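You operate a simulated robot arm through the tools that you are given. There is no shell and no other tool. Be economical: measure what you need, move in short steps, check, and stop when the job is done.

Carry out the task below with a simulated two-armed robot. There is one attempt and no reset: what you move stays moved.

TASK
Wipe up the spill on the packing table with the blue cloth there and put it back.

It is judged by the outcome, as a careful person would: the job done as asked, and still so three seconds after it is handed in. It fails if anything else is knocked over, pushed out of place, dropped, spilled or broken. Flat cloth is picked up by pressing the open fingertips on it (5 to 10 N) and closing them slowly along it; thin cloth reads only 2 to 8 mm in the jaws.

THE ROBOT
Two 7-joint arms with two-finger parallel grippers on one trunk, on a base that drives. Base frame: it is fixed to the floor where the robot stands at the start and does not move with it; the origin is under the middle of the robot, x ahead of it, y to its left, z up; the surface under the hand at the start is at about z = 850. Lengths are in mm, angles in degrees, forces in N, time in s.
The left shoulder is at the start at [70, 188, 1165], the right one opposite. With the tool pointing down near the work surface each hand reaches from about 320 to 800 mm from the robot's upright axis, wherever it stands, measured 20 degrees to its own side. Payload 3.91 kg a hand.
The TCP of each hand is the grasp point between the finger pads, 30 mm short of the fingertips. In the tool frame z runs along the fingers and y along their closing line. The gripper opens to 110 mm. The fingers are 20 mm wide and 10 mm thick; the gripper's body (48 by 112 mm) begins 55 mm behind the TCP.
Orientation is told as [roll, pitch, yaw] about the base's x, y, z axes, in that order, counted from this pose: with the fingers straight down and closing along the base's y, the tool's x points along the base's -x, its y along +y and its z along -z.

THE INTERFACE
- The arms move only by the tool send_rows. It takes "left_moves", "right_moves" or both (then of equal length, played together; a hand with none holds still); each is a list of rows, each a list of 2 entries, a list of its own where there are three numbers: the shift along the tool's x, y, z in mm, then the turn, a rotation vector about the tool's x, y, z in degrees. In form: [[[x, y, z], [rx, ry, rz]], ...]. A call has 1 to 12 rows; each row is the pose to reach, as a shift and turn from the pose commanded when the call began, along the tool's axes at that moment. "left_claw" and "right_claw" are, for a hand that has rows, the finger opening in mm, from 0 to 110, set as the call begins (left out, the last holds). A row lasts 0.2 s, in which the tool goes at most 50 mm and 8.6 degrees; a call with a longer step from one row to the next is refused whole, and so is a gripper value outside its range. A pose out of reach is approached as far as the arm can. The call stops where the force on the tool passes 40 N (or 10 N more than at its start, if that is more) or the arm is blocked; 0.2 s more then pass. Each finger travels about 72 mm/s and halts on what it meets, pressing with about 38 N; the grip force reading is that of the motor and also rises with nothing between the fingers. The clock runs only during rows and for 0.2 s after the last one: add rows that repeat a pose to give the fingers time. The reply holds the time, the measured pose of the TCP, the force on the tool along the base axes, the opening and the grip force, in the units named above and with some noise, with the torque about the TCP (base axes, N m) and any sound that the robot's microphone picked up.
- Cameras (640 x 400 px; columns grow to the right, rows downward): "scene" is now at [125.6, -7.4, 1369.8]; the picture's right is [-0.10, -0.99, 0.00], its down [-0.78, 0.08, -0.62] and it looks along [0.62, -0.07, -0.78] (base axes); focal length 270 px, centre (320, 200). "left" rides on the left gripper at [72, -17, -103] in its tool frame; the picture's right is [0.23, 0.97, 0.00], its down [-0.76, 0.18, -0.62] and it looks along [-0.61, 0.14, 0.78] (tool axes); focal length 222 px, centre (320, 200). "right" rides on the right gripper at [72, 17, -103] in its tool frame; the picture's right is [-0.23, 0.97, 0.00], its down [-0.76, -0.18, -0.62] and it looks along [-0.61, -0.14, 0.78] (tool axes); focal length 222 px, centre (320, 200). There is no depth. A picture from a camera that has moved, and an enlarged one, comes with that camera's place and axes in the base frame and with its lens.
- get_image(camera): a new picture of that camera. No time passes.
- raise_lower(by): slides the trunk up (or, below 0, down) by that many mm; the arms and the scene camera ride with it, the base frame stays. It gives what a move gives, with no picture.
- steer(legs): drives the robot by 1 to 6 legs, each [ahead, turn to the left] in mm and degrees, along the robot's own axes; the way and the turn of a leg run together, so that a leg with both is an arc; at most 1500 mm and 180 degrees a leg. The arms and the cameras ride along, it lands a little off, and it stops where it bumps. It gives what a move gives.
- turn_head(pan, tilt): turns the head with the scene camera to pan (to the left, within 86 degrees either way) and tilt (down, from -29 to 69), counted from straight ahead of the robot. It gives what a move gives.
- enlarge(camera, box): a new picture of the part [left, top, right, bottom] of that camera's present view, enlarged. No time passes.
- job_done(): hands the job in; it is judged then, once.

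Work in short steps. Places have to be worked out from the pictures, the camera data and where the tool is seen: move nearer, look again, correct. Check each grasp and each placing, and mend what went wrong. You have 120 turns and 88 pictures in all, those below and enlarged ones among them. Open the grippers and draw the arms clear of the work before you hand the job in, unless the task says otherwise; then end with one line.

The tools are called after "Emit:" as a command line: name --argument value ..., lists and objects as JSON in quotes. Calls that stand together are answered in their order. send_rows: Moves the arms, as the interface text tells. Its arguments: {"type":"object","properties":{"left_moves":{"type":"array"},"left_claw":{"type":"number"},"right_moves":{"type":"array"},"right_claw":{"type":"number"}},"required":[]} The other tools are called the same way: raise_lower (by) slides the trunk up or down; steer (legs) drives the base; turn_head (pan, tilt) turns the head that bears the scene camera; get_image (camera) takes a picture; enlarge (camera, box) takes an enlarged picture of a part of a camera's view; job_done () hands the job in.

At the start:

```text
time: 0.0
left_tool_pos: [589.3, 234.1, 1086.7]
left_tcp_rot: [0.0, 0.0, 0.0]
left_contact_force: [0.6, 0.3, 0.8]
left_torque: [-0.01, -0.01, 0.02]
left_opening: 110.0
left_gripper_force: 0.1
right_tool_pos: [586.5, -236.7, 1009.8]
right_tcp_rot: [0.0, -0.1, -0.1]
right_contact_force: [-0.9, 0.7, -0.4]
right_torque: [-0.01, -0.01, 0.01]
right_opening: 109.9
right_gripper_force: 0.0
trunk travel left (down, up): [-675.0, 265.0]
robot x, y, heading: [-0.4, 0.8, 0.1]
head pan, tilt: [-6.0, 51.3]
```

scene: 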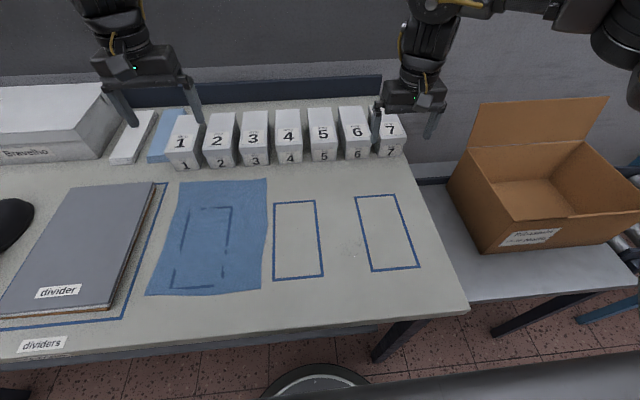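
right: 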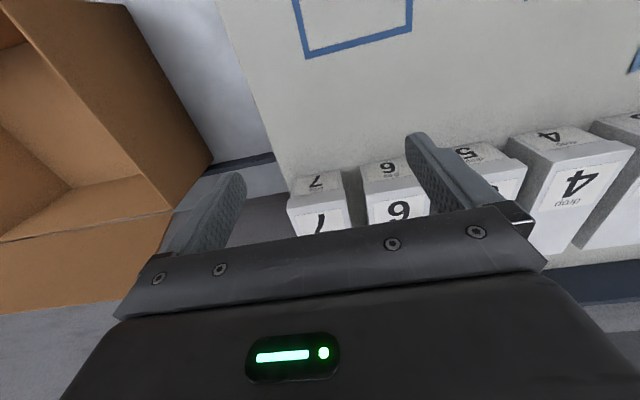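
left: 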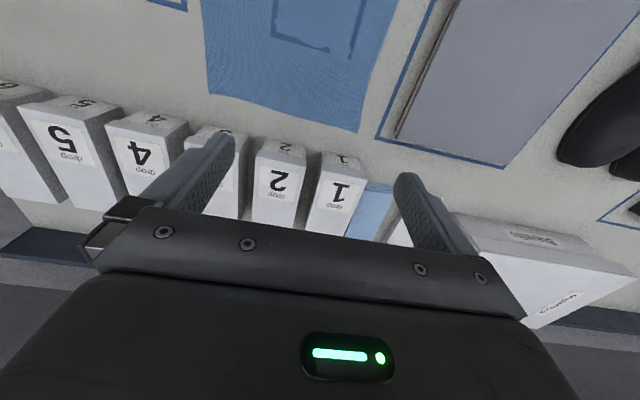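

The scene shows a blue sheet on the table and another blue thing beside box 1; the spill isn't obvious. I'll look closer.

Emit:
enlarge --camera "scene" --box '[130, 160, 290, 310]'

Emit:
enlarge --camera "scene" --box '[260, 150, 480, 320]'

Emit:
enlarge --camera "scene" --box '[0, 70, 220, 210]'

```text
2.67 times, centred on (210, 235) of scene
camera zoom: at [125.6, -7.4, 1369.8], right [-0.1, -0.99, 0.0], down [-0.78, 0.08, -0.62], along [0.62, -0.07, -0.78], focal length 719 px, centre (613, 107)
```

zoom: 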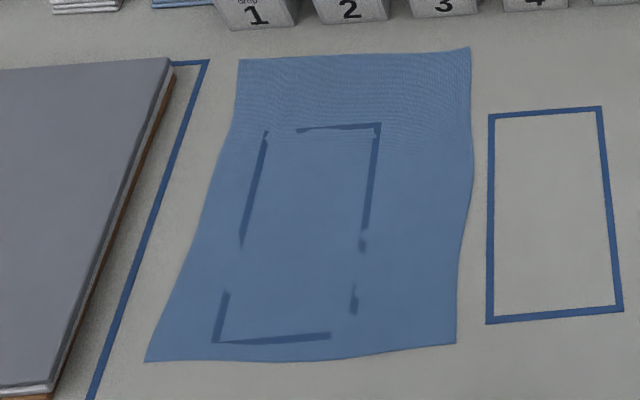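

```text
2.35 times, centred on (370, 235) of scene
camera zoom: at [125.6, -7.4, 1369.8], right [-0.1, -0.99, 0.0], down [-0.78, 0.08, -0.62], along [0.62, -0.07, -0.78], focal length 635 px, centre (202, 118)
```

zoom: 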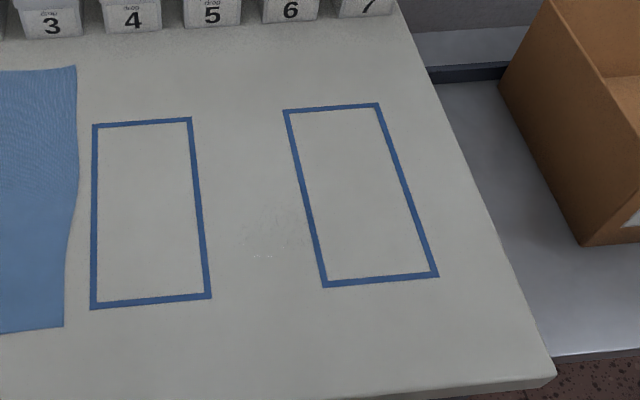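

```text
2.86 times, centred on (110, 140) of scene
camera zoom: at [125.6, -7.4, 1369.8], right [-0.1, -0.99, 0.0], down [-0.78, 0.08, -0.62], along [0.62, -0.07, -0.78], focal length 771 px, centre (920, 371)
```

zoom: 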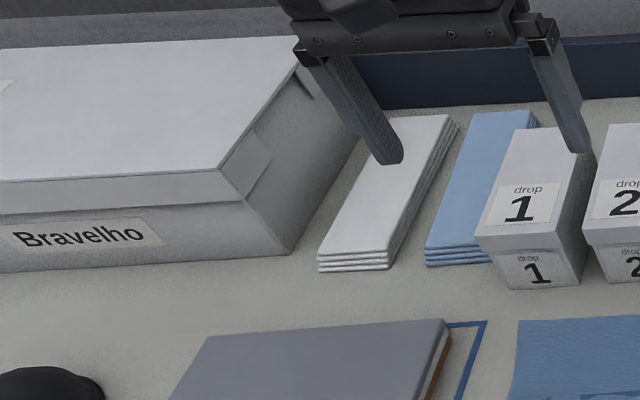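

There is a faint clear patch between the two outlines (around 345,250), which may be the spill. I'll zoom in on it, and on the dashed marks on the cloth.

Emit:
enlarge --camera "scene" --box '[310, 215, 390, 275]'

Emit:
enlarge --camera "scene" --box '[0, 180, 320, 380]'

```text
6.67 times, centred on (350, 245) of scene
camera zoom: at [125.6, -7.4, 1369.8], right [-0.1, -0.99, 0.0], down [-0.78, 0.08, -0.62], along [0.62, -0.07, -0.78], focal length 1798 px, centre (120, -100)
```

zoom: 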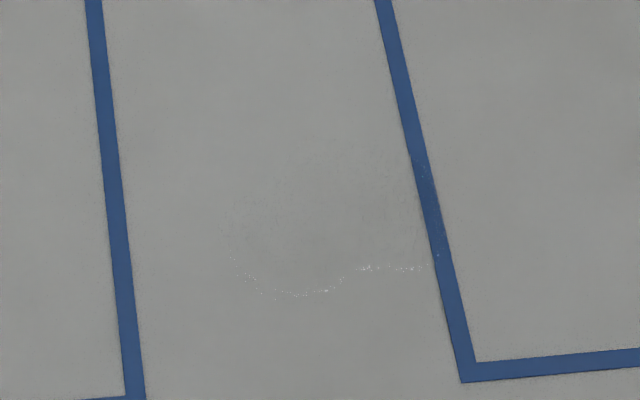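

```text
2.00 times, centred on (160, 280) of scene
camera zoom: at [125.6, -7.4, 1369.8], right [-0.1, -0.99, 0.0], down [-0.78, 0.08, -0.62], along [0.62, -0.07, -0.78], focal length 539 px, centre (640, 40)
```

zoom: 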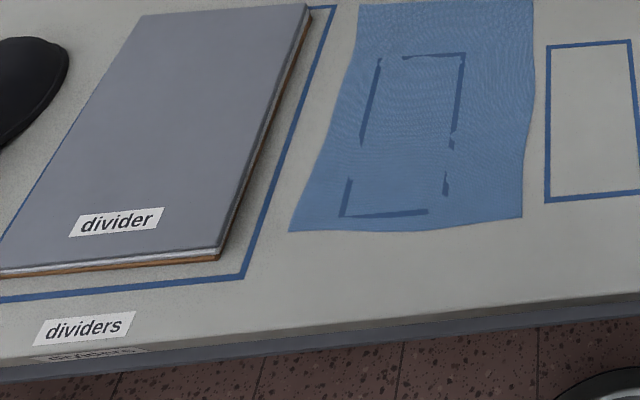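

The clear puddle sits at roughly x 373–430, y −145…−70. The flat blue cloth spans about x 330–635, y 80–305. I plan to pinch it at both the left and right edges with the two hands, so it can be slid flat over the spill and back. First I hover both hands over the grasp spots.

Emit:
send_rows --left_moves '[[[16, 4, 13], [0, 0, 0]], [[32, 8, 26], [0, 0, 0]], [[48, 12, 39], [0, 0, 0]], [[64, 16, 52], [0, 0, 0]], [[80, 20, 65], [0, 0, 0]], [[96, 25, 78], [0, 0, 0]], [[112, 29, 91], [0, 0, 0]], [[128, 33, 104], [0, 0, 0]], [[144, 37, 117], [0, 0, 0]], [[159, 41, 127], [0, 0, 0]]]' --right_moves '[[[16, 35, 5], [0, 0, 0]], [[32, 70, 10], [0, 0, 0]], [[48, 105, 15], [0, 0, 0]], [[64, 140, 20], [0, 0, 0]], [[80, 175, 25], [0, 0, 0]], [[96, 210, 30], [0, 0, 0]], [[112, 245, 35], [0, 0, 0]], [[128, 280, 40], [0, 0, 0]], [[144, 315, 45], [0, 0, 0]], [[156, 347, 50], [0, 0, 0]]]' --left_claw 45 --right_claw 45

Emit:
get_image --camera "scene"

Emit:
get_image --camera "right"

```text
time: 2.2
left_tool_pos: [431.9, 280.4, 963.2]
left_tcp_rot: [0.1, -0.1, -0.2]
left_contact_force: [-0.8, -0.8, 0.5]
left_torque: [0.05, -0.01, 0.01]
left_opening: 44.9
left_gripper_force: 0.1
left hand out of reach, approached as far as the arm can: row 10
right_tool_pos: [515.4, 59.5, 982.7]
right_tcp_rot: [0.2, 0.0, 0.0]
right_contact_force: [1.1, 0.8, 0.1]
right_torque: [0.03, 0.03, 0.02]
right_opening: 45.2
right_gripper_force: 0.1
right hand out of reach, approached as far as the arm can: row 5, 6, 7, 8, 9, 10
trunk travel left (down, up): [-675.0, 265.0]
robot x, y, heading: [3.9, -2.3, -0.0]
head pan, tilt: [-6.0, 51.3]
```

```text
79 pictures are left
camera scene: at [125.0, -9.3, 1369.9], right [-0.1, -0.99, 0.0], down [-0.78, 0.08, -0.62], along [0.62, -0.06, -0.78], focal length 270 px, centre (320, 200)
```

scene: 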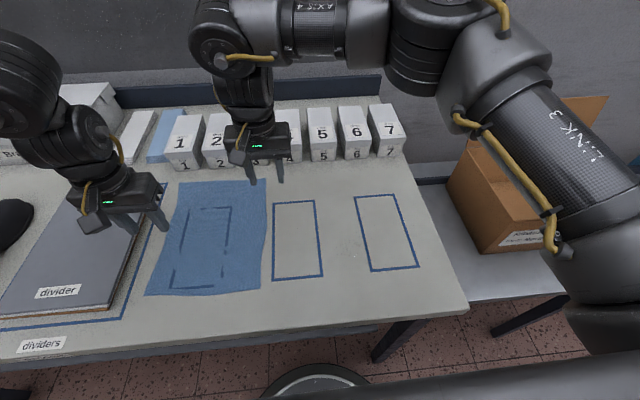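

```text
78 pictures are left
camera right: at [442.0, 75.8, 1085.2], right [0.23, 0.97, 0.0], down [0.76, -0.18, 0.62], along [0.61, -0.14, -0.78], focal length 222 px, centre (320, 200)
```

right: 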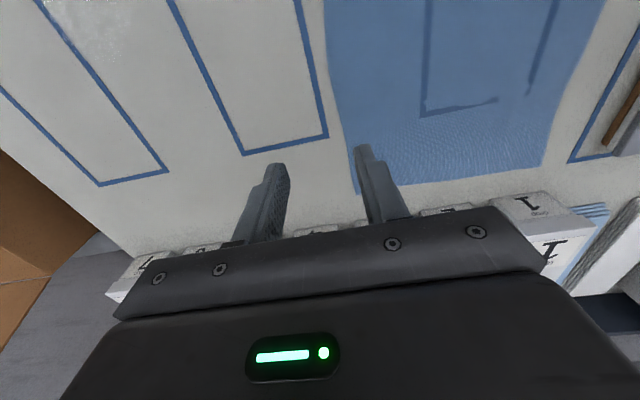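

The right hand's reach toward its left is limited from here, but the spill is visible at top left of its picture. I'll back up about 150 mm and turn left ~18° so the cloth is straight ahead and the spill lies to the right hand's side.

Emit:
steer --legs '[[-150, 0], [0, 16]]'

Emit:
turn_head --pan -12 --tilt 45

Emit:
get_image --camera "scene"

Emit:
get_image --camera "right"

```text
time: 4.5
left_tool_pos: [186.7, 390.6, 963.1]
left_tcp_rot: [0.0, 0.0, 16.1]
left_contact_force: [-0.4, 0.3, 0.8]
left_torque: [-0.03, -0.01, 0.03]
left_opening: 45.3
left_gripper_force: 0.1
right_tool_pos: [327.2, 200.6, 981.7]
right_tcp_rot: [0.0, 0.2, 16.2]
right_contact_force: [0.9, -0.1, -0.2]
right_torque: [-0.01, -0.01, 0.03]
right_opening: 45.3
right_gripper_force: 0.0
trunk travel left (down, up): [-675.0, 265.0]
robot x, y, heading: [-154.8, 2.9, 16.4]
head pan, tilt: [-6.0, 51.3]
```

```text
time: 5.2
left_tool_pos: [185.4, 391.4, 964.0]
left_tcp_rot: [0.0, -0.1, 15.9]
left_contact_force: [0.3, 0.3, -0.1]
left_torque: [-0.02, -0.02, 0.0]
left_opening: 45.0
left_gripper_force: 0.0
right_tool_pos: [326.8, 201.6, 982.6]
right_tcp_rot: [0.1, 0.0, 16.2]
right_contact_force: [0.8, 0.1, -0.1]
right_torque: [0.01, -0.06, 0.03]
right_opening: 45.1
right_gripper_force: 0.1
trunk travel left (down, up): [-675.0, 265.0]
robot x, y, heading: [-151.0, -1.0, 16.2]
head pan, tilt: [-12.0, 45.0]
```

```text
77 pictures are left
camera scene: at [-22.0, 21.0, 1378.5], right [0.07, -1.0, 0.0], down [-0.71, -0.05, -0.71], along [0.71, 0.05, -0.71], focal length 270 px, centre (320, 200)
```

scene: 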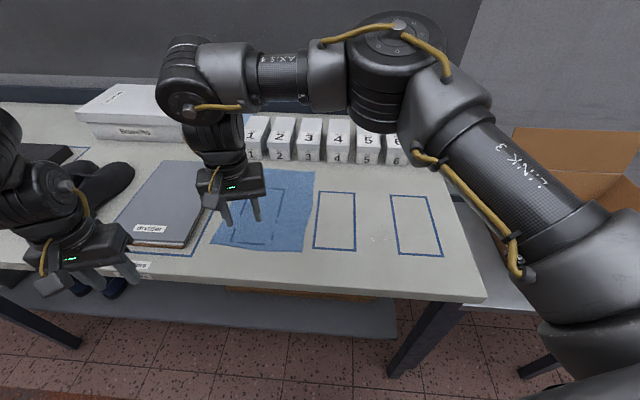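

```text
76 pictures are left
camera right: at [252.4, 197.2, 1085.0], right [-0.05, 1.0, 0.0], down [0.78, 0.04, 0.62], along [0.62, 0.03, -0.78], focal length 222 px, centre (320, 200)
```

right: 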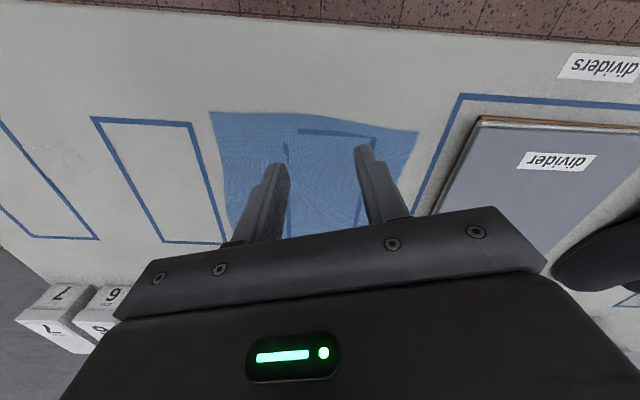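

The spill is now visible near scene (375,240). I'll move both hands over the grasp points and turn their yaw back to base zero.

Emit:
send_rows --left_moves '[[[-20, -17, 0], [0, 0, 2]], [[-41, -35, 0], [0, 0, 4]], [[-61, -52, 0], [0, 0, 6]], [[-81, -70, 0], [0, 0, 8]], [[-101, -87, 0], [0, 0, 10]], [[-122, -104, 0], [0, 0, 12]], [[-142, -122, 0], [0, 0, 14]], [[-162, -139, 0], [0, 0, 16]], [[-183, -156, 10], [0, 0, 16]], [[-203, -174, 20], [0, 0, 16]]]' --right_moves '[[[-15, -23, 0], [0, 0, 2]], [[-30, -47, 0], [0, 0, 4]], [[-44, -70, 0], [0, 0, 6]], [[-59, -93, 0], [0, 0, 8]], [[-74, -117, 0], [0, 0, 10]], [[-74, -117, 0], [0, 0, 12]], [[-74, -117, 10], [0, 0, 14]], [[-74, -117, 20], [0, 0, 16]], [[-74, -117, 30], [0, 0, 16]], [[-74, -117, 40], [0, 0, 16]]]'

Emit:
get_image --camera "scene"

Emit:
get_image --camera "right"

Emit:
get_image --camera "left"

```text
time: 7.4
left_tool_pos: [431.0, 278.2, 945.5]
left_tcp_rot: [0.0, 0.1, -0.1]
left_contact_force: [-0.9, 0.0, 0.9]
left_torque: [0.03, 0.02, 0.02]
left_opening: 45.1
left_gripper_force: 0.1
right_tool_pos: [432.8, 108.3, 941.5]
right_tcp_rot: [0.0, 0.2, 0.0]
right_contact_force: [-0.6, -0.3, -0.5]
right_torque: [-0.01, -0.03, -0.05]
right_opening: 44.6
right_gripper_force: 0.1
trunk travel left (down, up): [-675.0, 265.0]
robot x, y, heading: [-150.2, 2.3, 15.9]
head pan, tilt: [-12.0, 45.0]
```

```text
75 pictures are left
camera scene: at [-19.9, 18.7, 1378.4], right [0.07, -1.0, 0.0], down [-0.71, -0.05, -0.71], along [0.7, 0.05, -0.71], focal length 270 px, centre (320, 200)
```

scene: 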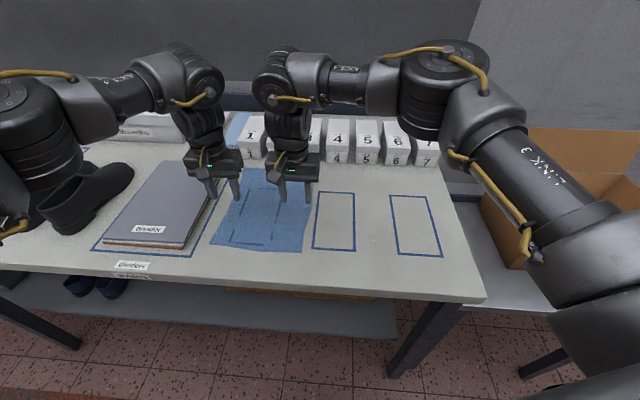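

```text
74 pictures are left
camera right: at [359.4, 124.7, 1045.3], right [0.22, 0.97, 0.0], down [0.76, -0.18, 0.62], along [0.61, -0.14, -0.78], focal length 222 px, centre (320, 200)
```

right: 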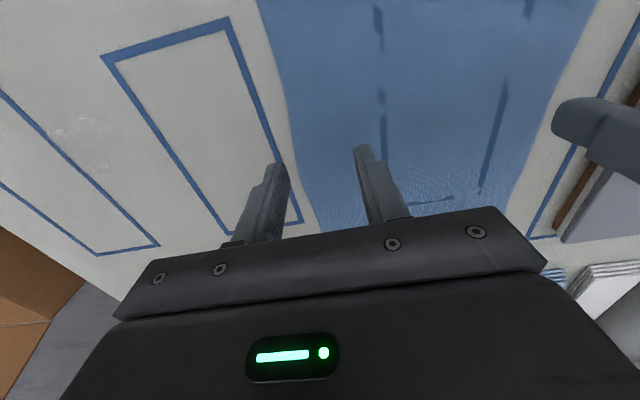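

```text
73 pictures are left
camera left: at [357.3, 261.2, 1048.0], right [-0.23, 0.97, 0.0], down [0.76, 0.18, 0.62], along [0.61, 0.14, -0.78], focal length 222 px, centre (320, 200)
```

left: 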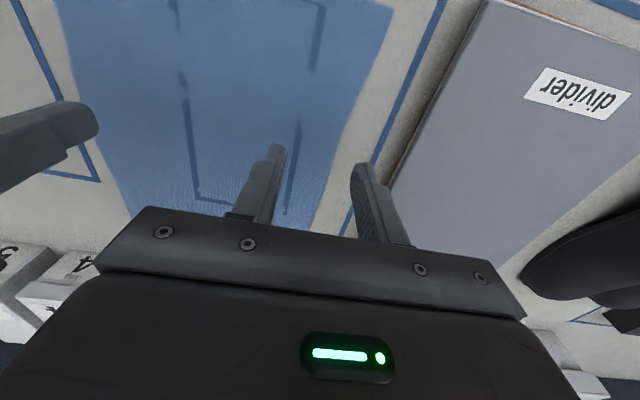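

Right-camera triangulation puts the spill at about (392,−103). Cloth edges at x≈430 are y≈85 and y≈305. I'll zoom on the spill, then lower both hands to just above the cloth (right y≈120, left y≈270).

Emit:
enlarge --camera "right" --box '[0, 70, 160, 200]'

Emit:
send_rows --left_moves '[[[0, -8, 20], [0, 0, 0]], [[0, -8, 40], [0, 0, 0]], [[0, -8, 55], [0, 0, 0]]]' --right_moves '[[[0, 12, 20], [0, 0, 0]], [[0, 12, 35], [0, 0, 0]], [[0, 12, 51], [0, 0, 0]]]'

```text
3.08 times, centred on (80, 135) of right
camera zoom: at [359.4, 124.7, 1045.3], right [0.22, 0.97, 0.0], down [0.76, -0.18, 0.62], along [0.61, -0.14, -0.78], focal length 684 px, centre (1058, 400)
```

zoom: 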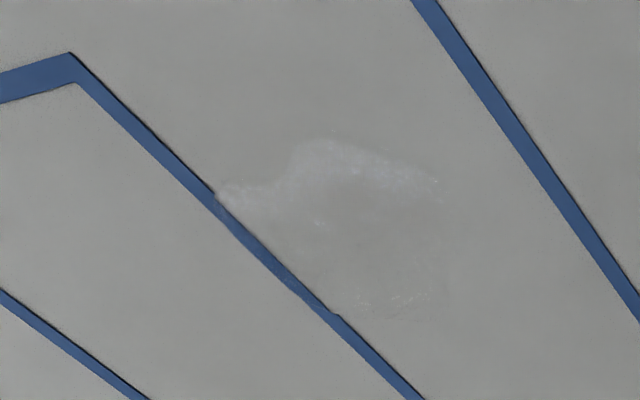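

```text
time: 8.2
left_tool_pos: [429.9, 271.9, 888.5]
left_tcp_rot: [0.1, 0.0, 0.0]
left_contact_force: [-0.3, 0.6, 0.6]
left_torque: [0.01, 0.0, 0.01]
left_opening: 45.1
left_gripper_force: 0.1
right_tool_pos: [429.2, 121.2, 890.3]
right_tcp_rot: [-0.2, 0.1, 0.2]
right_contact_force: [-0.2, 0.5, -0.1]
right_torque: [-0.02, 0.0, 0.02]
right_opening: 44.9
right_gripper_force: 0.2
trunk travel left (down, up): [-675.0, 265.0]
robot x, y, heading: [-152.8, 1.2, 16.3]
head pan, tilt: [-12.0, 45.0]
```

The spill spans x 372–430, y −140…−65. Now I press gently down on the cloth with both hands.

Emit:
send_rows --left_moves '[[[0, 0, 3], [0, 0, 0]], [[0, 0, 6], [0, 0, 0]], [[0, 0, 8], [0, 0, 0]], [[0, 0, 8], [0, 0, 0]]]' --right_moves '[[[0, 0, 4], [0, 0, 0]], [[0, 0, 8], [0, 0, 0]], [[0, 0, 10], [0, 0, 0]], [[0, 0, 10], [0, 0, 0]]]'

```text
time: 9.2
left_tool_pos: [429.3, 271.2, 881.2]
left_tcp_rot: [0.1, 0.0, 0.2]
left_contact_force: [0.9, 0.2, 3.9]
left_torque: [0.08, 0.02, -0.03]
left_opening: 45.0
left_gripper_force: 0.1
right_tool_pos: [430.8, 120.5, 881.7]
right_tcp_rot: [0.0, 0.1, 0.2]
right_contact_force: [-0.3, -1.1, -0.1]
right_torque: [0.0, -0.02, 0.0]
right_opening: 44.9
right_gripper_force: 0.1
trunk travel left (down, up): [-675.0, 265.0]
robot x, y, heading: [-148.7, 4.1, 16.1]
head pan, tilt: [-12.0, 45.0]
```

Left has begun contact (4 N); right not yet. I lower a bit more.

Emit:
send_rows --left_moves '[[[0, 0, 0.5], [0, 0, 0]], [[0, 0, 0.5], [0, 0, 0]]]' --right_moves '[[[0, 0, 1], [0, 0, 0]], [[0, 0, 1.5], [0, 0, 0]]]'

```text
time: 9.8
left_tool_pos: [428.0, 269.8, 880.9]
left_tcp_rot: [0.0, -0.2, 0.0]
left_contact_force: [1.1, 1.2, 5.4]
left_torque: [0.15, -0.01, -0.02]
left_opening: 45.4
left_gripper_force: 0.5
right_tool_pos: [430.3, 120.0, 881.7]
right_tcp_rot: [0.0, -0.2, 0.1]
right_contact_force: [0.7, -0.2, 8.6]
right_torque: [-0.21, 0.0, 0.02]
right_opening: 45.0
right_gripper_force: 0.0
trunk travel left (down, up): [-675.0, 265.0]
robot x, y, heading: [-150.5, 2.5, 15.9]
head pan, tilt: [-12.0, 45.0]
```

Both press at 5–9 N. I close slowly in stages.

Emit:
send_rows --left_moves '[[[0, 0, 0.3], [0, 0, 0]], [[0, 0, 0.3], [0, 0, 0]]]' --right_moves '[[[0, 0, 0], [0, 0, 0]], [[0, 0, 0], [0, 0, 0]]]' --left_claw 36 --right_claw 36

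Emit:
send_rows --left_moves '[[[0, 0, 0], [0, 0, 0]], [[0, 0, 0], [0, 0, 0]]]' --right_moves '[[[0, 0, 0], [0, 0, 0]], [[0, 0, 0], [0, 0, 0]]]' --left_claw 27 --right_claw 27

Emit:
get_image --camera "right"

Emit:
get_image --camera "left"

```text
time: 10.4
left_tool_pos: [427.9, 270.7, 880.8]
left_tcp_rot: [0.1, -0.2, 0.0]
left_contact_force: [0.4, -1.5, 9.7]
left_torque: [0.09, -0.02, 0.0]
left_opening: 35.6
left_gripper_force: 0.0
right_tool_pos: [429.7, 120.8, 880.8]
right_tcp_rot: [0.0, -0.2, 0.2]
right_contact_force: [0.1, 1.2, 9.6]
right_torque: [-0.15, -0.04, 0.02]
right_opening: 35.3
right_gripper_force: 0.0
trunk travel left (down, up): [-675.0, 265.0]
robot x, y, heading: [-151.2, 0.8, 16.2]
head pan, tilt: [-12.0, 45.0]
```

```text
time: 11.0
left_tool_pos: [427.3, 270.5, 880.8]
left_tcp_rot: [0.1, -0.1, 0.1]
left_contact_force: [0.3, -0.2, 9.6]
left_torque: [0.08, 0.03, -0.02]
left_opening: 26.0
left_gripper_force: 0.1
right_tool_pos: [429.6, 120.8, 881.8]
right_tcp_rot: [-0.1, -0.1, 0.2]
right_contact_force: [1.2, 2.2, 10.0]
right_torque: [-0.14, -0.01, 0.01]
right_opening: 26.2
right_gripper_force: 0.0
trunk travel left (down, up): [-675.0, 265.0]
robot x, y, heading: [-153.0, -0.1, 16.1]
head pan, tilt: [-12.0, 45.0]
```

```text
71 pictures are left
camera right: at [356.0, 137.3, 983.8], right [0.22, 0.97, 0.0], down [0.76, -0.18, 0.62], along [0.61, -0.14, -0.78], focal length 222 px, centre (320, 200)
```

right: 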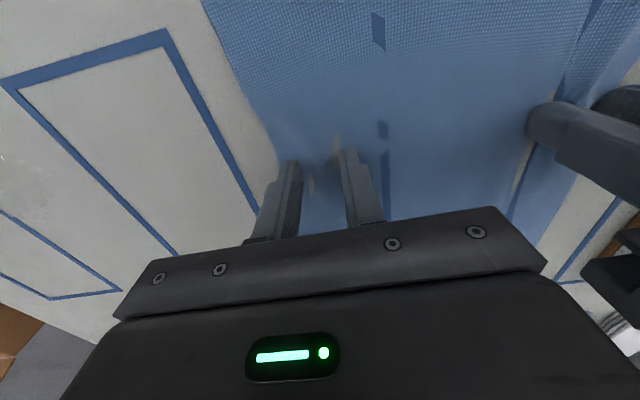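

```text
70 pictures are left
camera left: at [354.1, 252.7, 983.7], right [-0.23, 0.97, 0.0], down [0.76, 0.18, 0.62], along [0.61, 0.14, -0.78], focal length 222 px, centre (320, 200)
```

left: 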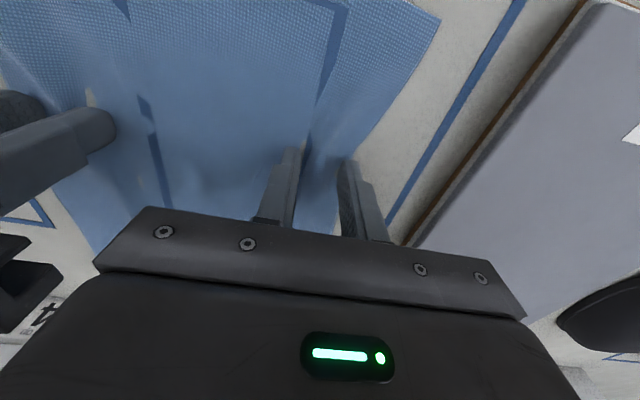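

The cloth is gathering between both finger pairs. I continue closing.

Emit:
send_rows --left_moves '[[[0, 0, 0], [0, 0, 0]], [[0, 0, 0], [0, 0, 0]]]' --right_moves '[[[0, 0, 0], [0, 0, 0]], [[0, 0, 0], [0, 0, 0]]]' --left_claw 17 --right_claw 17

Emit:
send_rows --left_moves '[[[0, 0, 0], [0, 0, 0]], [[0, 0, 0], [0, 0, 0]]]' --right_moves '[[[0, 0, 0], [0, 0, 0]], [[0, 0, 0], [0, 0, 0]]]' --left_claw 8 --right_claw 8

Emit:
send_rows --left_moves '[[[0, 0, 0], [0, 0, 0]], [[0, 0, 0], [0, 0, 0]], [[0, 0, 0], [0, 0, 0]]]' --right_moves '[[[0, 0, 0], [0, 0, 0]], [[0, 0, 0], [0, 0, 0]], [[0, 0, 0], [0, 0, 0]]]' --left_claw 0 --right_claw 0

Emit:
get_image --camera "right"

Emit:
get_image --camera "left"

```text
time: 11.6
left_tool_pos: [427.4, 270.5, 881.8]
left_tcp_rot: [0.1, -0.1, 0.0]
left_contact_force: [-0.4, -1.2, 8.6]
left_torque: [0.01, 0.0, 0.02]
left_opening: 16.3
left_gripper_force: 0.1
right_tool_pos: [429.1, 120.7, 881.7]
right_tcp_rot: [0.0, -0.1, 0.2]
right_contact_force: [-0.2, 0.4, 10.1]
right_torque: [-0.09, 0.01, 0.03]
right_opening: 16.1
right_gripper_force: 0.1
trunk travel left (down, up): [-675.0, 265.0]
robot x, y, heading: [-147.9, -0.5, 16.0]
head pan, tilt: [-12.0, 45.0]
```

```text
time: 12.2
left_tool_pos: [428.3, 270.9, 880.7]
left_tcp_rot: [0.0, -0.1, 0.1]
left_contact_force: [-0.3, -3.4, 9.5]
left_torque: [-0.05, 0.02, -0.01]
left_opening: 8.3
left_gripper_force: 0.7
right_tool_pos: [428.9, 121.0, 880.2]
right_tcp_rot: [-0.1, -0.2, 0.2]
right_contact_force: [0.1, 3.6, 10.0]
right_torque: [-0.01, 0.04, 0.03]
right_opening: 7.5
right_gripper_force: 0.0
trunk travel left (down, up): [-675.0, 265.0]
robot x, y, heading: [-153.0, 0.3, 16.2]
head pan, tilt: [-12.0, 45.0]
```

```text
time: 13.0
left_tool_pos: [427.1, 268.1, 881.5]
left_tcp_rot: [0.0, -0.1, 0.0]
left_contact_force: [0.3, -9.3, 9.6]
left_torque: [-0.21, 0.03, 0.01]
left_opening: 1.9
left_gripper_force: 37.8
right_tool_pos: [428.7, 120.8, 881.6]
right_tcp_rot: [0.0, -0.1, 0.2]
right_contact_force: [-0.6, 8.2, 10.3]
right_torque: [0.21, 0.02, 0.04]
right_opening: 1.7
right_gripper_force: 37.8
trunk travel left (down, up): [-675.0, 265.0]
robot x, y, heading: [-149.7, 0.5, 16.3]
head pan, tilt: [-12.0, 45.0]
```

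```text
69 pictures are left
camera right: at [355.9, 137.3, 983.9], right [0.22, 0.97, 0.0], down [0.76, -0.18, 0.62], along [0.61, -0.14, -0.78], focal length 222 px, centre (320, 200)
```

right: 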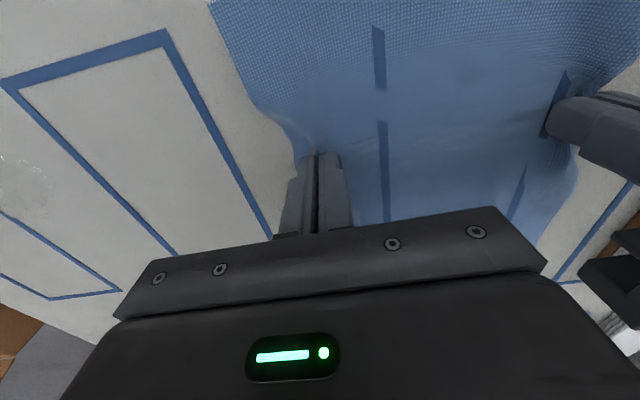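

```text
68 pictures are left
camera left: at [354.1, 252.1, 983.7], right [-0.23, 0.97, 0.0], down [0.76, 0.18, 0.62], along [0.61, 0.14, -0.78], focal length 222 px, centre (320, 200)
```

left: 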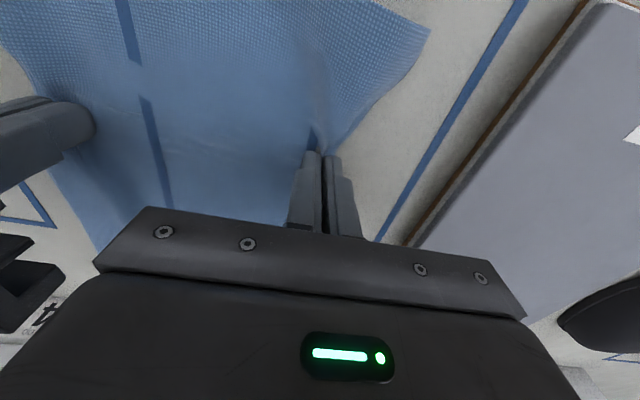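

Both edges are held (jaws ~1.8 mm, cloth pulled taut). I'll lift slightly and turn the base right ~20°, which carries the cloth flat over toward the spill.

Emit:
send_rows --left_moves '[[[0, 0, -10], [0, 0, 0]], [[0, 0, -20], [0, 0, 0]]]' --right_moves '[[[0, 0, -10], [0, 0, 0]], [[0, 0, -20], [0, 0, 0]]]'

Emit:
get_image --camera "scene"

Emit:
get_image --camera "right"

```text
time: 13.6
left_tool_pos: [427.7, 271.3, 901.3]
left_tcp_rot: [0.0, 0.0, 0.0]
left_contact_force: [-0.8, -9.0, 0.3]
left_torque: [-0.27, -0.01, 0.02]
left_opening: 2.0
left_gripper_force: 38.1
right_tool_pos: [428.3, 120.9, 900.8]
right_tcp_rot: [0.0, 0.0, 0.2]
right_contact_force: [-0.3, 8.7, -0.1]
right_torque: [0.29, 0.01, 0.03]
right_opening: 1.7
right_gripper_force: 38.3
trunk travel left (down, up): [-675.0, 265.0]
robot x, y, heading: [-153.7, 1.1, 16.0]
head pan, tilt: [-12.0, 45.0]
```

```text
67 pictures are left
camera scene: at [-22.9, 19.7, 1378.5], right [0.07, -1.0, 0.0], down [-0.7, -0.05, -0.71], along [0.71, 0.05, -0.71], focal length 270 px, centre (320, 200)
```

scene: 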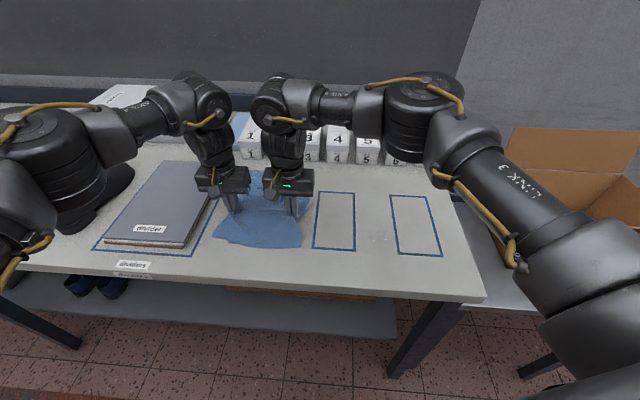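

```text
66 pictures are left
camera right: at [356.3, 137.8, 1003.3], right [0.22, 0.97, 0.0], down [0.76, -0.18, 0.62], along [0.61, -0.14, -0.78], focal length 222 px, centre (320, 200)
```

right: 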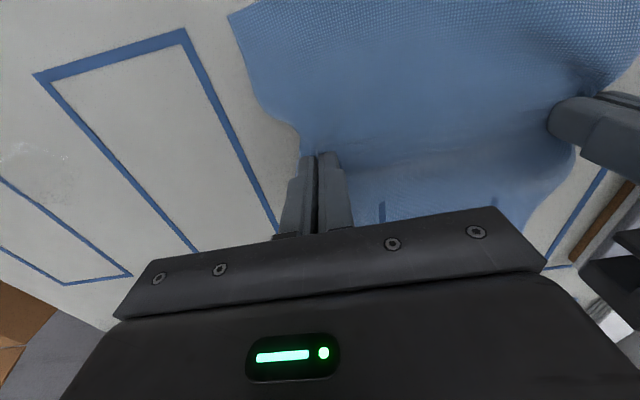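

Held well. I slacken the tension slightly and rotate the base 20° to the right.

Emit:
send_rows --left_moves '[[[0, -3, 0], [0, 0, 0]]]' --right_moves '[[[0, 3, 0], [0, 0, 0]]]'

Emit:
steer --legs '[[0, -20]]'

Emit:
get_image --camera "scene"

Emit:
get_image --camera "right"

```text
time: 14.0
left_tool_pos: [429.1, 269.2, 901.1]
left_tcp_rot: [0.1, 0.1, 0.1]
left_contact_force: [-0.4, -2.8, 0.7]
left_torque: [-0.08, 0.0, 0.02]
left_opening: 1.6
left_gripper_force: 37.7
right_tool_pos: [430.0, 123.4, 900.2]
right_tcp_rot: [-0.1, 0.0, 0.2]
right_contact_force: [-0.3, 3.7, 1.2]
right_torque: [0.08, 0.02, 0.02]
right_opening: 1.8
right_gripper_force: 37.8
trunk travel left (down, up): [-675.0, 265.0]
robot x, y, heading: [-149.5, 3.1, 15.9]
head pan, tilt: [-12.0, 45.0]
```

```text
time: 15.5
left_tool_pos: [485.7, 53.6, 899.2]
left_tcp_rot: [0.1, 0.0, -19.9]
left_contact_force: [-0.6, -1.9, 0.0]
left_torque: [-0.06, 0.02, 0.03]
left_opening: 2.0
left_gripper_force: 37.6
right_tool_pos: [436.9, -82.4, 900.3]
right_tcp_rot: [-0.1, 0.2, -19.8]
right_contact_force: [0.8, 1.0, 0.7]
right_torque: [0.09, 0.0, 0.07]
right_opening: 1.7
right_gripper_force: 38.5
trunk travel left (down, up): [-675.0, 265.0]
robot x, y, heading: [-150.6, 1.9, -4.1]
head pan, tilt: [-12.0, 45.0]
```

```text
65 pictures are left
camera scene: at [-22.6, -25.4, 1378.5], right [-0.27, -0.96, 0.0], down [-0.68, 0.19, -0.71], along [0.68, -0.19, -0.71], focal length 270 px, centre (320, 200)
```

scene: 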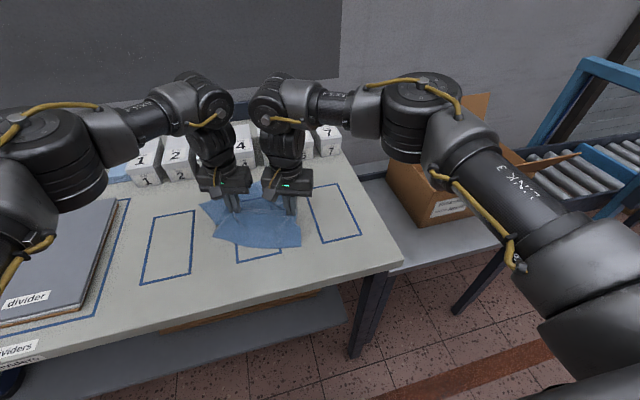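

```text
64 pictures are left
camera right: at [375.3, -41.7, 1002.5], right [0.54, 0.84, 0.0], down [0.66, -0.43, 0.62], along [0.52, -0.34, -0.78], focal length 222 px, centre (320, 200)
```

right: 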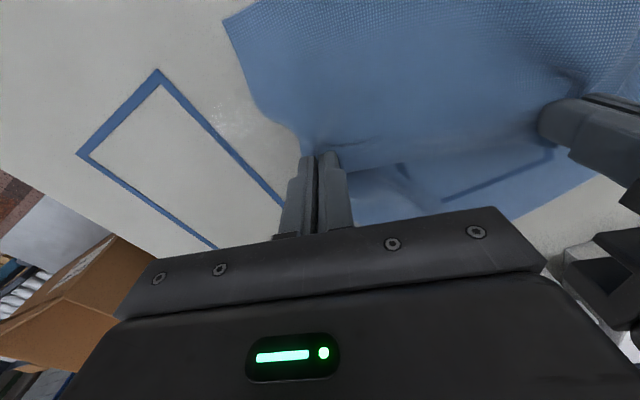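

The cloth now lies beside/over the spill. I lower the right fingertips to press cloth on the table, with left just above.

Emit:
send_rows --left_moves '[[[0, 0, 8], [0, 0, 0]], [[0, 0, 13], [0, 0, 0]], [[0, 0, 16], [0, 0, 0]], [[0, 0, 16], [0, 0, 0]]]' --right_moves '[[[0, 0, 10], [0, 0, 0]], [[0, 0, 17], [0, 0, 0]], [[0, 0, 20], [0, 0, 0]], [[0, 0, 20.5], [0, 0, 0]]]'

```text
time: 16.5
left_tool_pos: [485.0, 54.3, 884.2]
left_tcp_rot: [0.0, -0.1, -20.0]
left_contact_force: [-0.7, -1.5, 0.3]
left_torque: [-0.05, 0.04, 0.03]
left_opening: 1.4
left_gripper_force: 38.2
right_tool_pos: [436.8, -81.4, 880.9]
right_tcp_rot: [0.1, -0.1, -19.9]
right_contact_force: [3.1, 2.3, 13.4]
right_torque: [0.1, -0.16, 0.02]
right_opening: 1.7
right_gripper_force: 38.1
trunk travel left (down, up): [-675.0, 265.0]
robot x, y, heading: [-149.3, 1.4, -4.0]
head pan, tilt: [-12.0, 45.0]
```

13 N down-press. I wipe in a zigzag over the spill, both hands moving together.

Emit:
send_rows --left_moves '[[[11.5, 17.1, 0], [0, 0, 0]], [[3.7, -4.5, 0], [0, 0, 0]], [[-3, -28.7, 0], [0, 0, 0]], [[-9.6, -52.9, 0], [0, 0, 0]], [[-14.7, -72.4, 0], [0, 0, 0]], [[0.2, -72.5, 0], [0, 0, 0]], [[10.7, -49.6, 0], [0, 0, 0]], [[21.1, -26.8, 0], [0, 0, 0]], [[31.5, -4, 0], [0, 0, 0]], [[40.2, 14.1, 0], [0, 0, 0]], [[52.4, 6.5, 0], [0, 0, 0]], [[44.9, -14.2, 0], [0, 0, 0]]]' --right_moves '[[[11.5, 17.1, 0], [0, 0, 0]], [[3.7, -4.5, 0], [0, 0, 0]], [[-3, -28.7, 0], [0, 0, 0]], [[-9.6, -52.9, 0], [0, 0, 0]], [[-14.7, -72.4, 0], [0, 0, 0]], [[0.2, -72.5, 0], [0, 0, 0]], [[10.7, -49.6, 0], [0, 0, 0]], [[21.1, -26.8, 0], [0, 0, 0]], [[31.5, -4, 0], [0, 0, 0]], [[40.2, 14.1, 0], [0, 0, 0]], [[52.4, 6.5, 0], [0, 0, 0]], [[44.9, -14.2, 0], [0, 0, 0]]]'

Emit:
get_image --camera "scene"

Emit:
get_image --camera "right"

```text
time: 18.6
left_tool_pos: [451.6, 74.0, 883.4]
left_tcp_rot: [-0.1, -0.1, -20.0]
left_contact_force: [0.0, 0.1, -0.3]
left_torque: [-0.03, 0.02, 0.04]
left_opening: 1.7
left_gripper_force: 38.0
right_tool_pos: [419.6, -61.9, 881.2]
right_tcp_rot: [0.1, -0.1, -19.6]
right_contact_force: [-5.6, 2.8, 20.7]
right_torque: [0.06, 0.08, 0.06]
right_opening: 1.5
right_gripper_force: 37.7
right hand out of reach, approached as far as the arm can: row 8, 9, 10
trunk travel left (down, up): [-675.0, 265.0]
robot x, y, heading: [-151.2, -0.8, -4.2]
head pan, tilt: [-12.0, 45.0]
stopped in row 10 (right hand): the force on the tool passed its limit at 42 N (the readings are from after the stop); the commanded pose is now the measured one
```

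```text
63 pictures are left
camera scene: at [-24.7, -23.2, 1378.5], right [-0.27, -0.96, 0.0], down [-0.68, 0.19, -0.71], along [0.68, -0.2, -0.71], focal length 270 px, centre (320, 200)
```

scene: 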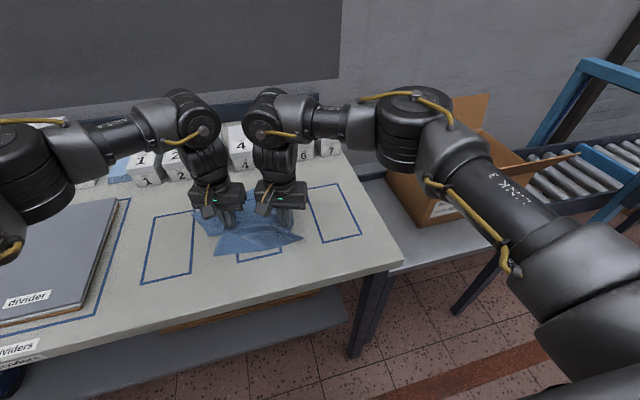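

```text
62 pictures are left
camera right: at [356.8, -21.4, 983.9], right [0.54, 0.84, 0.0], down [0.66, -0.42, 0.62], along [0.53, -0.34, -0.78], focal length 222 px, centre (320, 200)
```

right: 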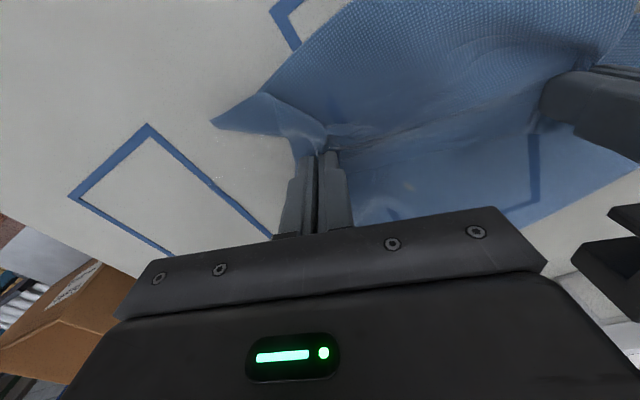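

Right hand hits its reach limit at low x here. The uncovered part looks clean; I'll lift a little, back the base up 80 mm while compensating with the arms, then continue.

Emit:
send_rows --left_moves '[[[0, 0, -10], [0, 0, 0]], [[0, 0, -20], [0, 0, 0]]]' --right_moves '[[[0, 0, -10], [0, 0, 0]], [[0, 0, -20], [0, 0, 0]]]'

Emit:
steer --legs '[[-80, 0]]'

Emit:
get_image --camera "right"

Emit:
get_image --camera "scene"

```text
time: 19.2
left_tool_pos: [451.6, 72.7, 904.9]
left_tcp_rot: [0.0, 0.0, -19.9]
left_contact_force: [0.5, -0.7, -0.7]
left_torque: [-0.03, -0.01, 0.05]
left_opening: 1.7
left_gripper_force: 38.4
right_tool_pos: [422.2, -65.5, 898.7]
right_tcp_rot: [-0.1, 0.0, -19.7]
right_contact_force: [0.9, 0.9, 0.1]
right_torque: [0.02, -0.03, -0.02]
right_opening: 1.7
right_gripper_force: 37.9
right hand out of reach, approached as far as the arm can: row 2
trunk travel left (down, up): [-675.0, 265.0]
robot x, y, heading: [-153.2, 2.2, -4.1]
head pan, tilt: [-12.0, 45.0]
```

```text
time: 20.3
left_tool_pos: [377.6, 78.0, 901.7]
left_tcp_rot: [-0.1, 0.3, -19.7]
left_contact_force: [0.4, -1.0, -0.3]
left_torque: [0.01, 0.01, 0.02]
left_opening: 1.7
left_gripper_force: 38.3
right_tool_pos: [348.0, -59.4, 895.1]
right_tcp_rot: [-0.2, 0.4, -19.7]
right_contact_force: [0.1, 0.3, -0.6]
right_torque: [0.04, 0.0, 0.02]
right_opening: 1.6
right_gripper_force: 37.8
trunk travel left (down, up): [-675.0, 265.0]
robot x, y, heading: [-228.9, 7.6, -4.0]
head pan, tilt: [-12.0, 45.0]
```

```text
61 pictures are left
camera right: at [286.0, -18.7, 998.8], right [0.54, 0.84, 0.0], down [0.66, -0.42, 0.62], along [0.52, -0.34, -0.79], focal length 222 px, centre (320, 200)
```

right: 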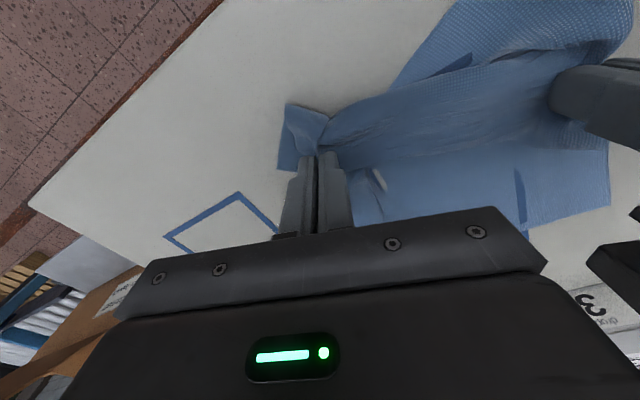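

```text
60 pictures are left
camera scene: at [-93.7, -20.1, 1378.1], right [-0.27, -0.96, 0.0], down [-0.68, 0.19, -0.7], along [0.68, -0.19, -0.71], focal length 270 px, centre (320, 200)
```

scene: 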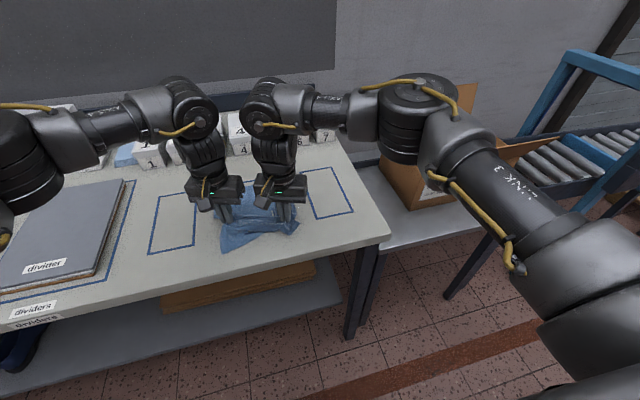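

Now I bring the cloth forward to x≈400 and lower toward contact.

Emit:
send_rows --left_moves '[[[-16, 7, 0], [0, 0, 0]], [[-32, 14, 0], [0, 0, 0]], [[-47.5, 21.6, 0], [0, 0, 0]], [[-47.5, 21.6, 8], [0, 0, 0]], [[-47.5, 21.6, 15], [0, 0, 0]]]' --right_moves '[[[-16, 7, 0], [0, 0, 0]], [[-32, 14, 0], [0, 0, 0]], [[-47.5, 21.6, 0], [0, 0, 0]], [[-47.5, 21.6, 8], [0, 0, 0]], [[-47.5, 21.6, 13], [0, 0, 0]]]'

```text
time: 21.5
left_tool_pos: [424.4, 82.3, 889.9]
left_tcp_rot: [-0.1, -0.2, -19.9]
left_contact_force: [-0.4, -0.5, 0.2]
left_torque: [0.01, -0.03, 0.01]
left_opening: 2.0
left_gripper_force: 37.5
right_tool_pos: [395.2, -53.7, 886.7]
right_tcp_rot: [-0.1, -0.1, -19.7]
right_contact_force: [0.5, 0.6, 0.5]
right_torque: [0.01, 0.02, 0.03]
right_opening: 1.8
right_gripper_force: 38.1
trunk travel left (down, up): [-675.0, 265.0]
robot x, y, heading: [-229.2, 4.2, -3.8]
head pan, tilt: [-12.0, 45.0]
```

Lower to contact and run the zigzag again with full reach.

Emit:
send_rows --left_moves '[[[0, 0, 4], [0, 0, 0]], [[0, 0, 5], [0, 0, 0]], [[-28.5, 9.3, 5], [0, 0, 0]], [[-38.8, -18.9, 5], [0, 0, 0]], [[-49.1, -47.1, 5], [0, 0, 0]], [[-58.2, -81, 5], [0, 0, 0]], [[-41.5, -84.9, 5], [0, 0, 0]], [[-30.3, -53.9, 5], [0, 0, 0]], [[-18.1, -26.4, 5], [0, 0, 0]], [[-7.9, 1.8, 5], [0, 0, 0]], [[6.2, -3.3, 5], [0, 0, 0]], [[-4, -31.5, 5], [0, 0, 0]]]' --right_moves '[[[0, 0, 4], [0, 0, 0]], [[0, 0, 6], [0, 0, 0]], [[-28.5, 9.3, 6], [0, 0, 0]], [[-38.8, -18.9, 6], [0, 0, 0]], [[-49.1, -47.1, 6], [0, 0, 0]], [[-58.2, -81, 6], [0, 0, 0]], [[-41.5, -84.9, 6], [0, 0, 0]], [[-30.3, -53.9, 6], [0, 0, 0]], [[-18.1, -26.4, 6], [0, 0, 0]], [[-7.9, 1.8, 6], [0, 0, 0]], [[6.2, -3.3, 6], [0, 0, 0]], [[-4, -31.5, 6], [0, 0, 0]]]'

Emit:
get_image --camera "scene"

Emit:
get_image --camera "right"

```text
time: 22.4
left_tool_pos: [462.5, 74.5, 894.2]
left_tcp_rot: [-0.1, -1.2, -17.8]
left_contact_force: [-1.7, -7.3, -0.8]
left_torque: [-0.2, 0.08, 0.05]
left_opening: 1.9
left_gripper_force: 38.0
right_tool_pos: [425.7, -69.9, 882.4]
right_tcp_rot: [1.2, 0.1, -19.2]
right_contact_force: [-0.8, 7.8, 17.7]
right_torque: [0.22, -0.02, 0.04]
right_opening: 1.4
right_gripper_force: 38.0
trunk travel left (down, up): [-675.0, 265.0]
robot x, y, heading: [-228.8, 10.2, -3.7]
head pan, tilt: [-12.0, 45.0]
stopped in row 4 (right hand): the force on the tool passed its limit at 55 N (the readings are from after the stop); the commanded pose is now the measured one
```

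```text
59 pictures are left
camera scene: at [-104.3, -23.4, 1378.8], right [-0.27, -0.96, 0.0], down [-0.68, 0.2, -0.71], along [0.68, -0.19, -0.71], focal length 270 px, centre (320, 200)
```

scene: 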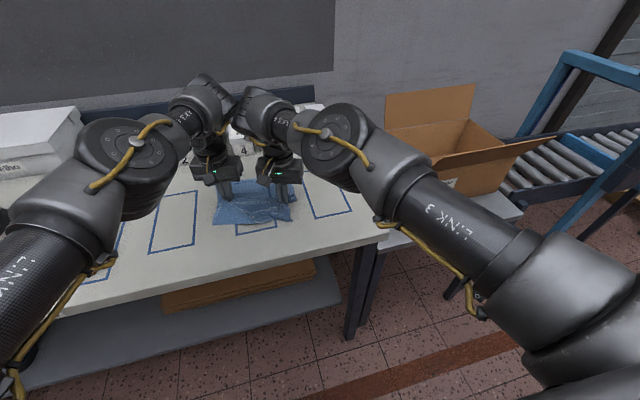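

```text
58 pictures are left
camera right: at [361.7, -31.9, 985.4], right [0.53, 0.84, 0.02], down [0.66, -0.43, 0.62], along [0.53, -0.32, -0.79], focal length 222 px, centre (320, 200)
```

right: 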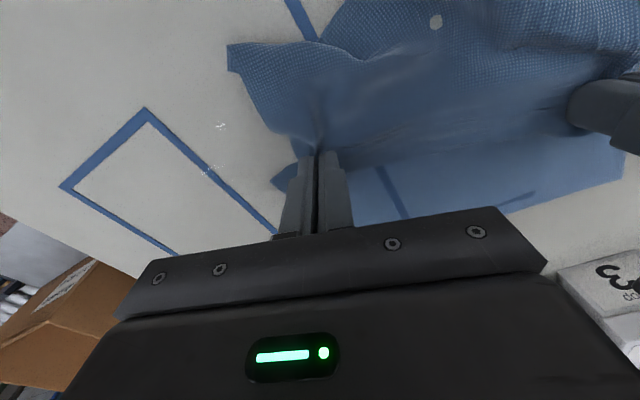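

The arm posture re-folded (elbows out) and the press spiked; the wiping is working: only small specks remain visible near (220,125) in the right view. I zoom there and at the wrists.

Emit:
enlarge --camera "right" --box '[160, 80, 320, 200]'

Emit:
enlarge --camera "scene" --box '[150, 60, 350, 260]'

```text
3.33 times, centred on (240, 140) of right
camera zoom: at [361.7, -31.9, 985.4], right [0.53, 0.84, 0.02], down [0.66, -0.43, 0.62], along [0.53, -0.32, -0.79], focal length 740 px, centre (587, 400)
```

zoom: 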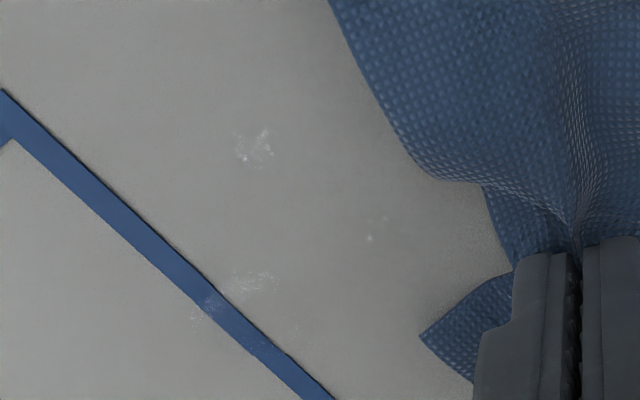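

```text
2.00 times, centred on (250, 160) of scene
camera zoom: at [-104.3, -23.4, 1378.8], right [-0.27, -0.96, 0.0], down [-0.68, 0.2, -0.71], along [0.68, -0.19, -0.71], focal length 539 px, centre (460, 280)
```

zoom: 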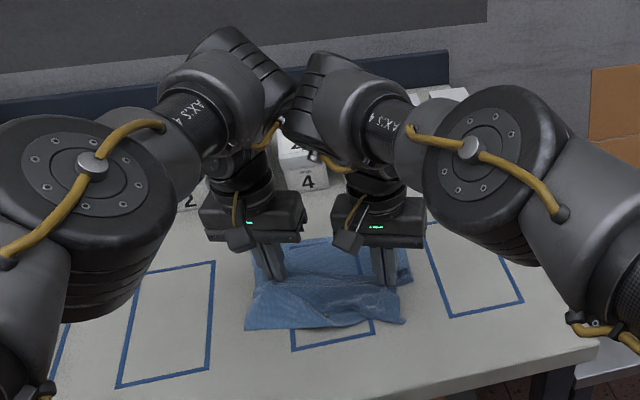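

Remaining specks are at about (371..396, −100..−140). Since base motions keep the arm posture, I'll wipe by driving: small backward steps with ±7° swings, cloth pressed.

Emit:
steer --legs '[[-16, 0], [0, -7.5], [-20, 0], [0, 7.5], [-16, 0], [0, -7.5]]'

Emit:
get_image --camera "right"

Emit:
get_image --camera "scene"

```text
time: 23.6
left_tool_pos: [449.9, 62.0, 895.6]
left_tcp_rot: [-0.3, -1.5, -19.0]
left_contact_force: [-1.9, -5.2, -0.1]
left_torque: [-0.16, 0.04, 0.01]
left_opening: 2.1
left_gripper_force: 37.9
right_tool_pos: [407.0, -80.8, 881.9]
right_tcp_rot: [1.2, 0.0, -20.4]
right_contact_force: [0.6, 7.8, 7.2]
right_torque: [0.24, -0.06, 0.05]
right_opening: 1.6
right_gripper_force: 37.9
trunk travel left (down, up): [-675.0, 265.0]
robot x, y, heading: [-245.4, 7.6, -5.4]
head pan, tilt: [-12.0, 45.0]
stopped in leg 2: the force on the tool passed its limit at 42 N (the readings are from after the stop); the commanded pose is now the measured one
```

```text
55 pictures are left
camera right: at [343.9, -41.6, 985.6], right [0.55, 0.83, 0.02], down [0.65, -0.44, 0.62], along [0.53, -0.33, -0.79], focal length 222 px, centre (320, 200)
```

right: 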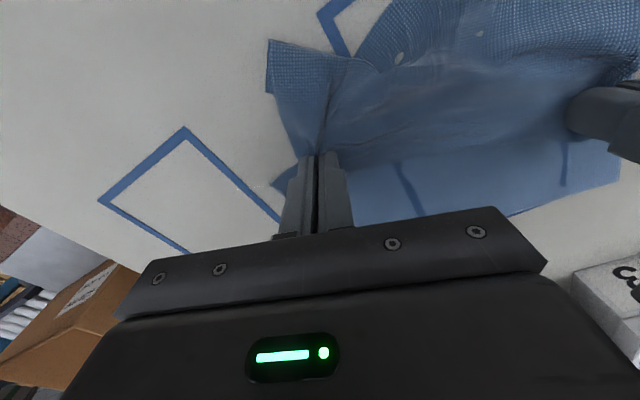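

```text
54 pictures are left
camera scene: at [-120.8, -21.9, 1378.5], right [-0.3, -0.95, 0.0], down [-0.67, 0.21, -0.71], along [0.68, -0.21, -0.71], focal length 270 px, centre (320, 200)
```

scene: 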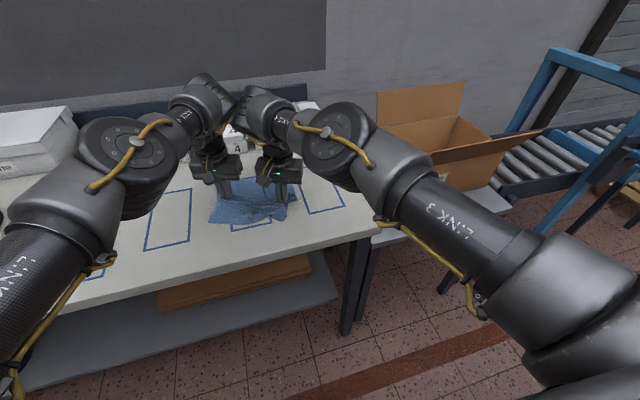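

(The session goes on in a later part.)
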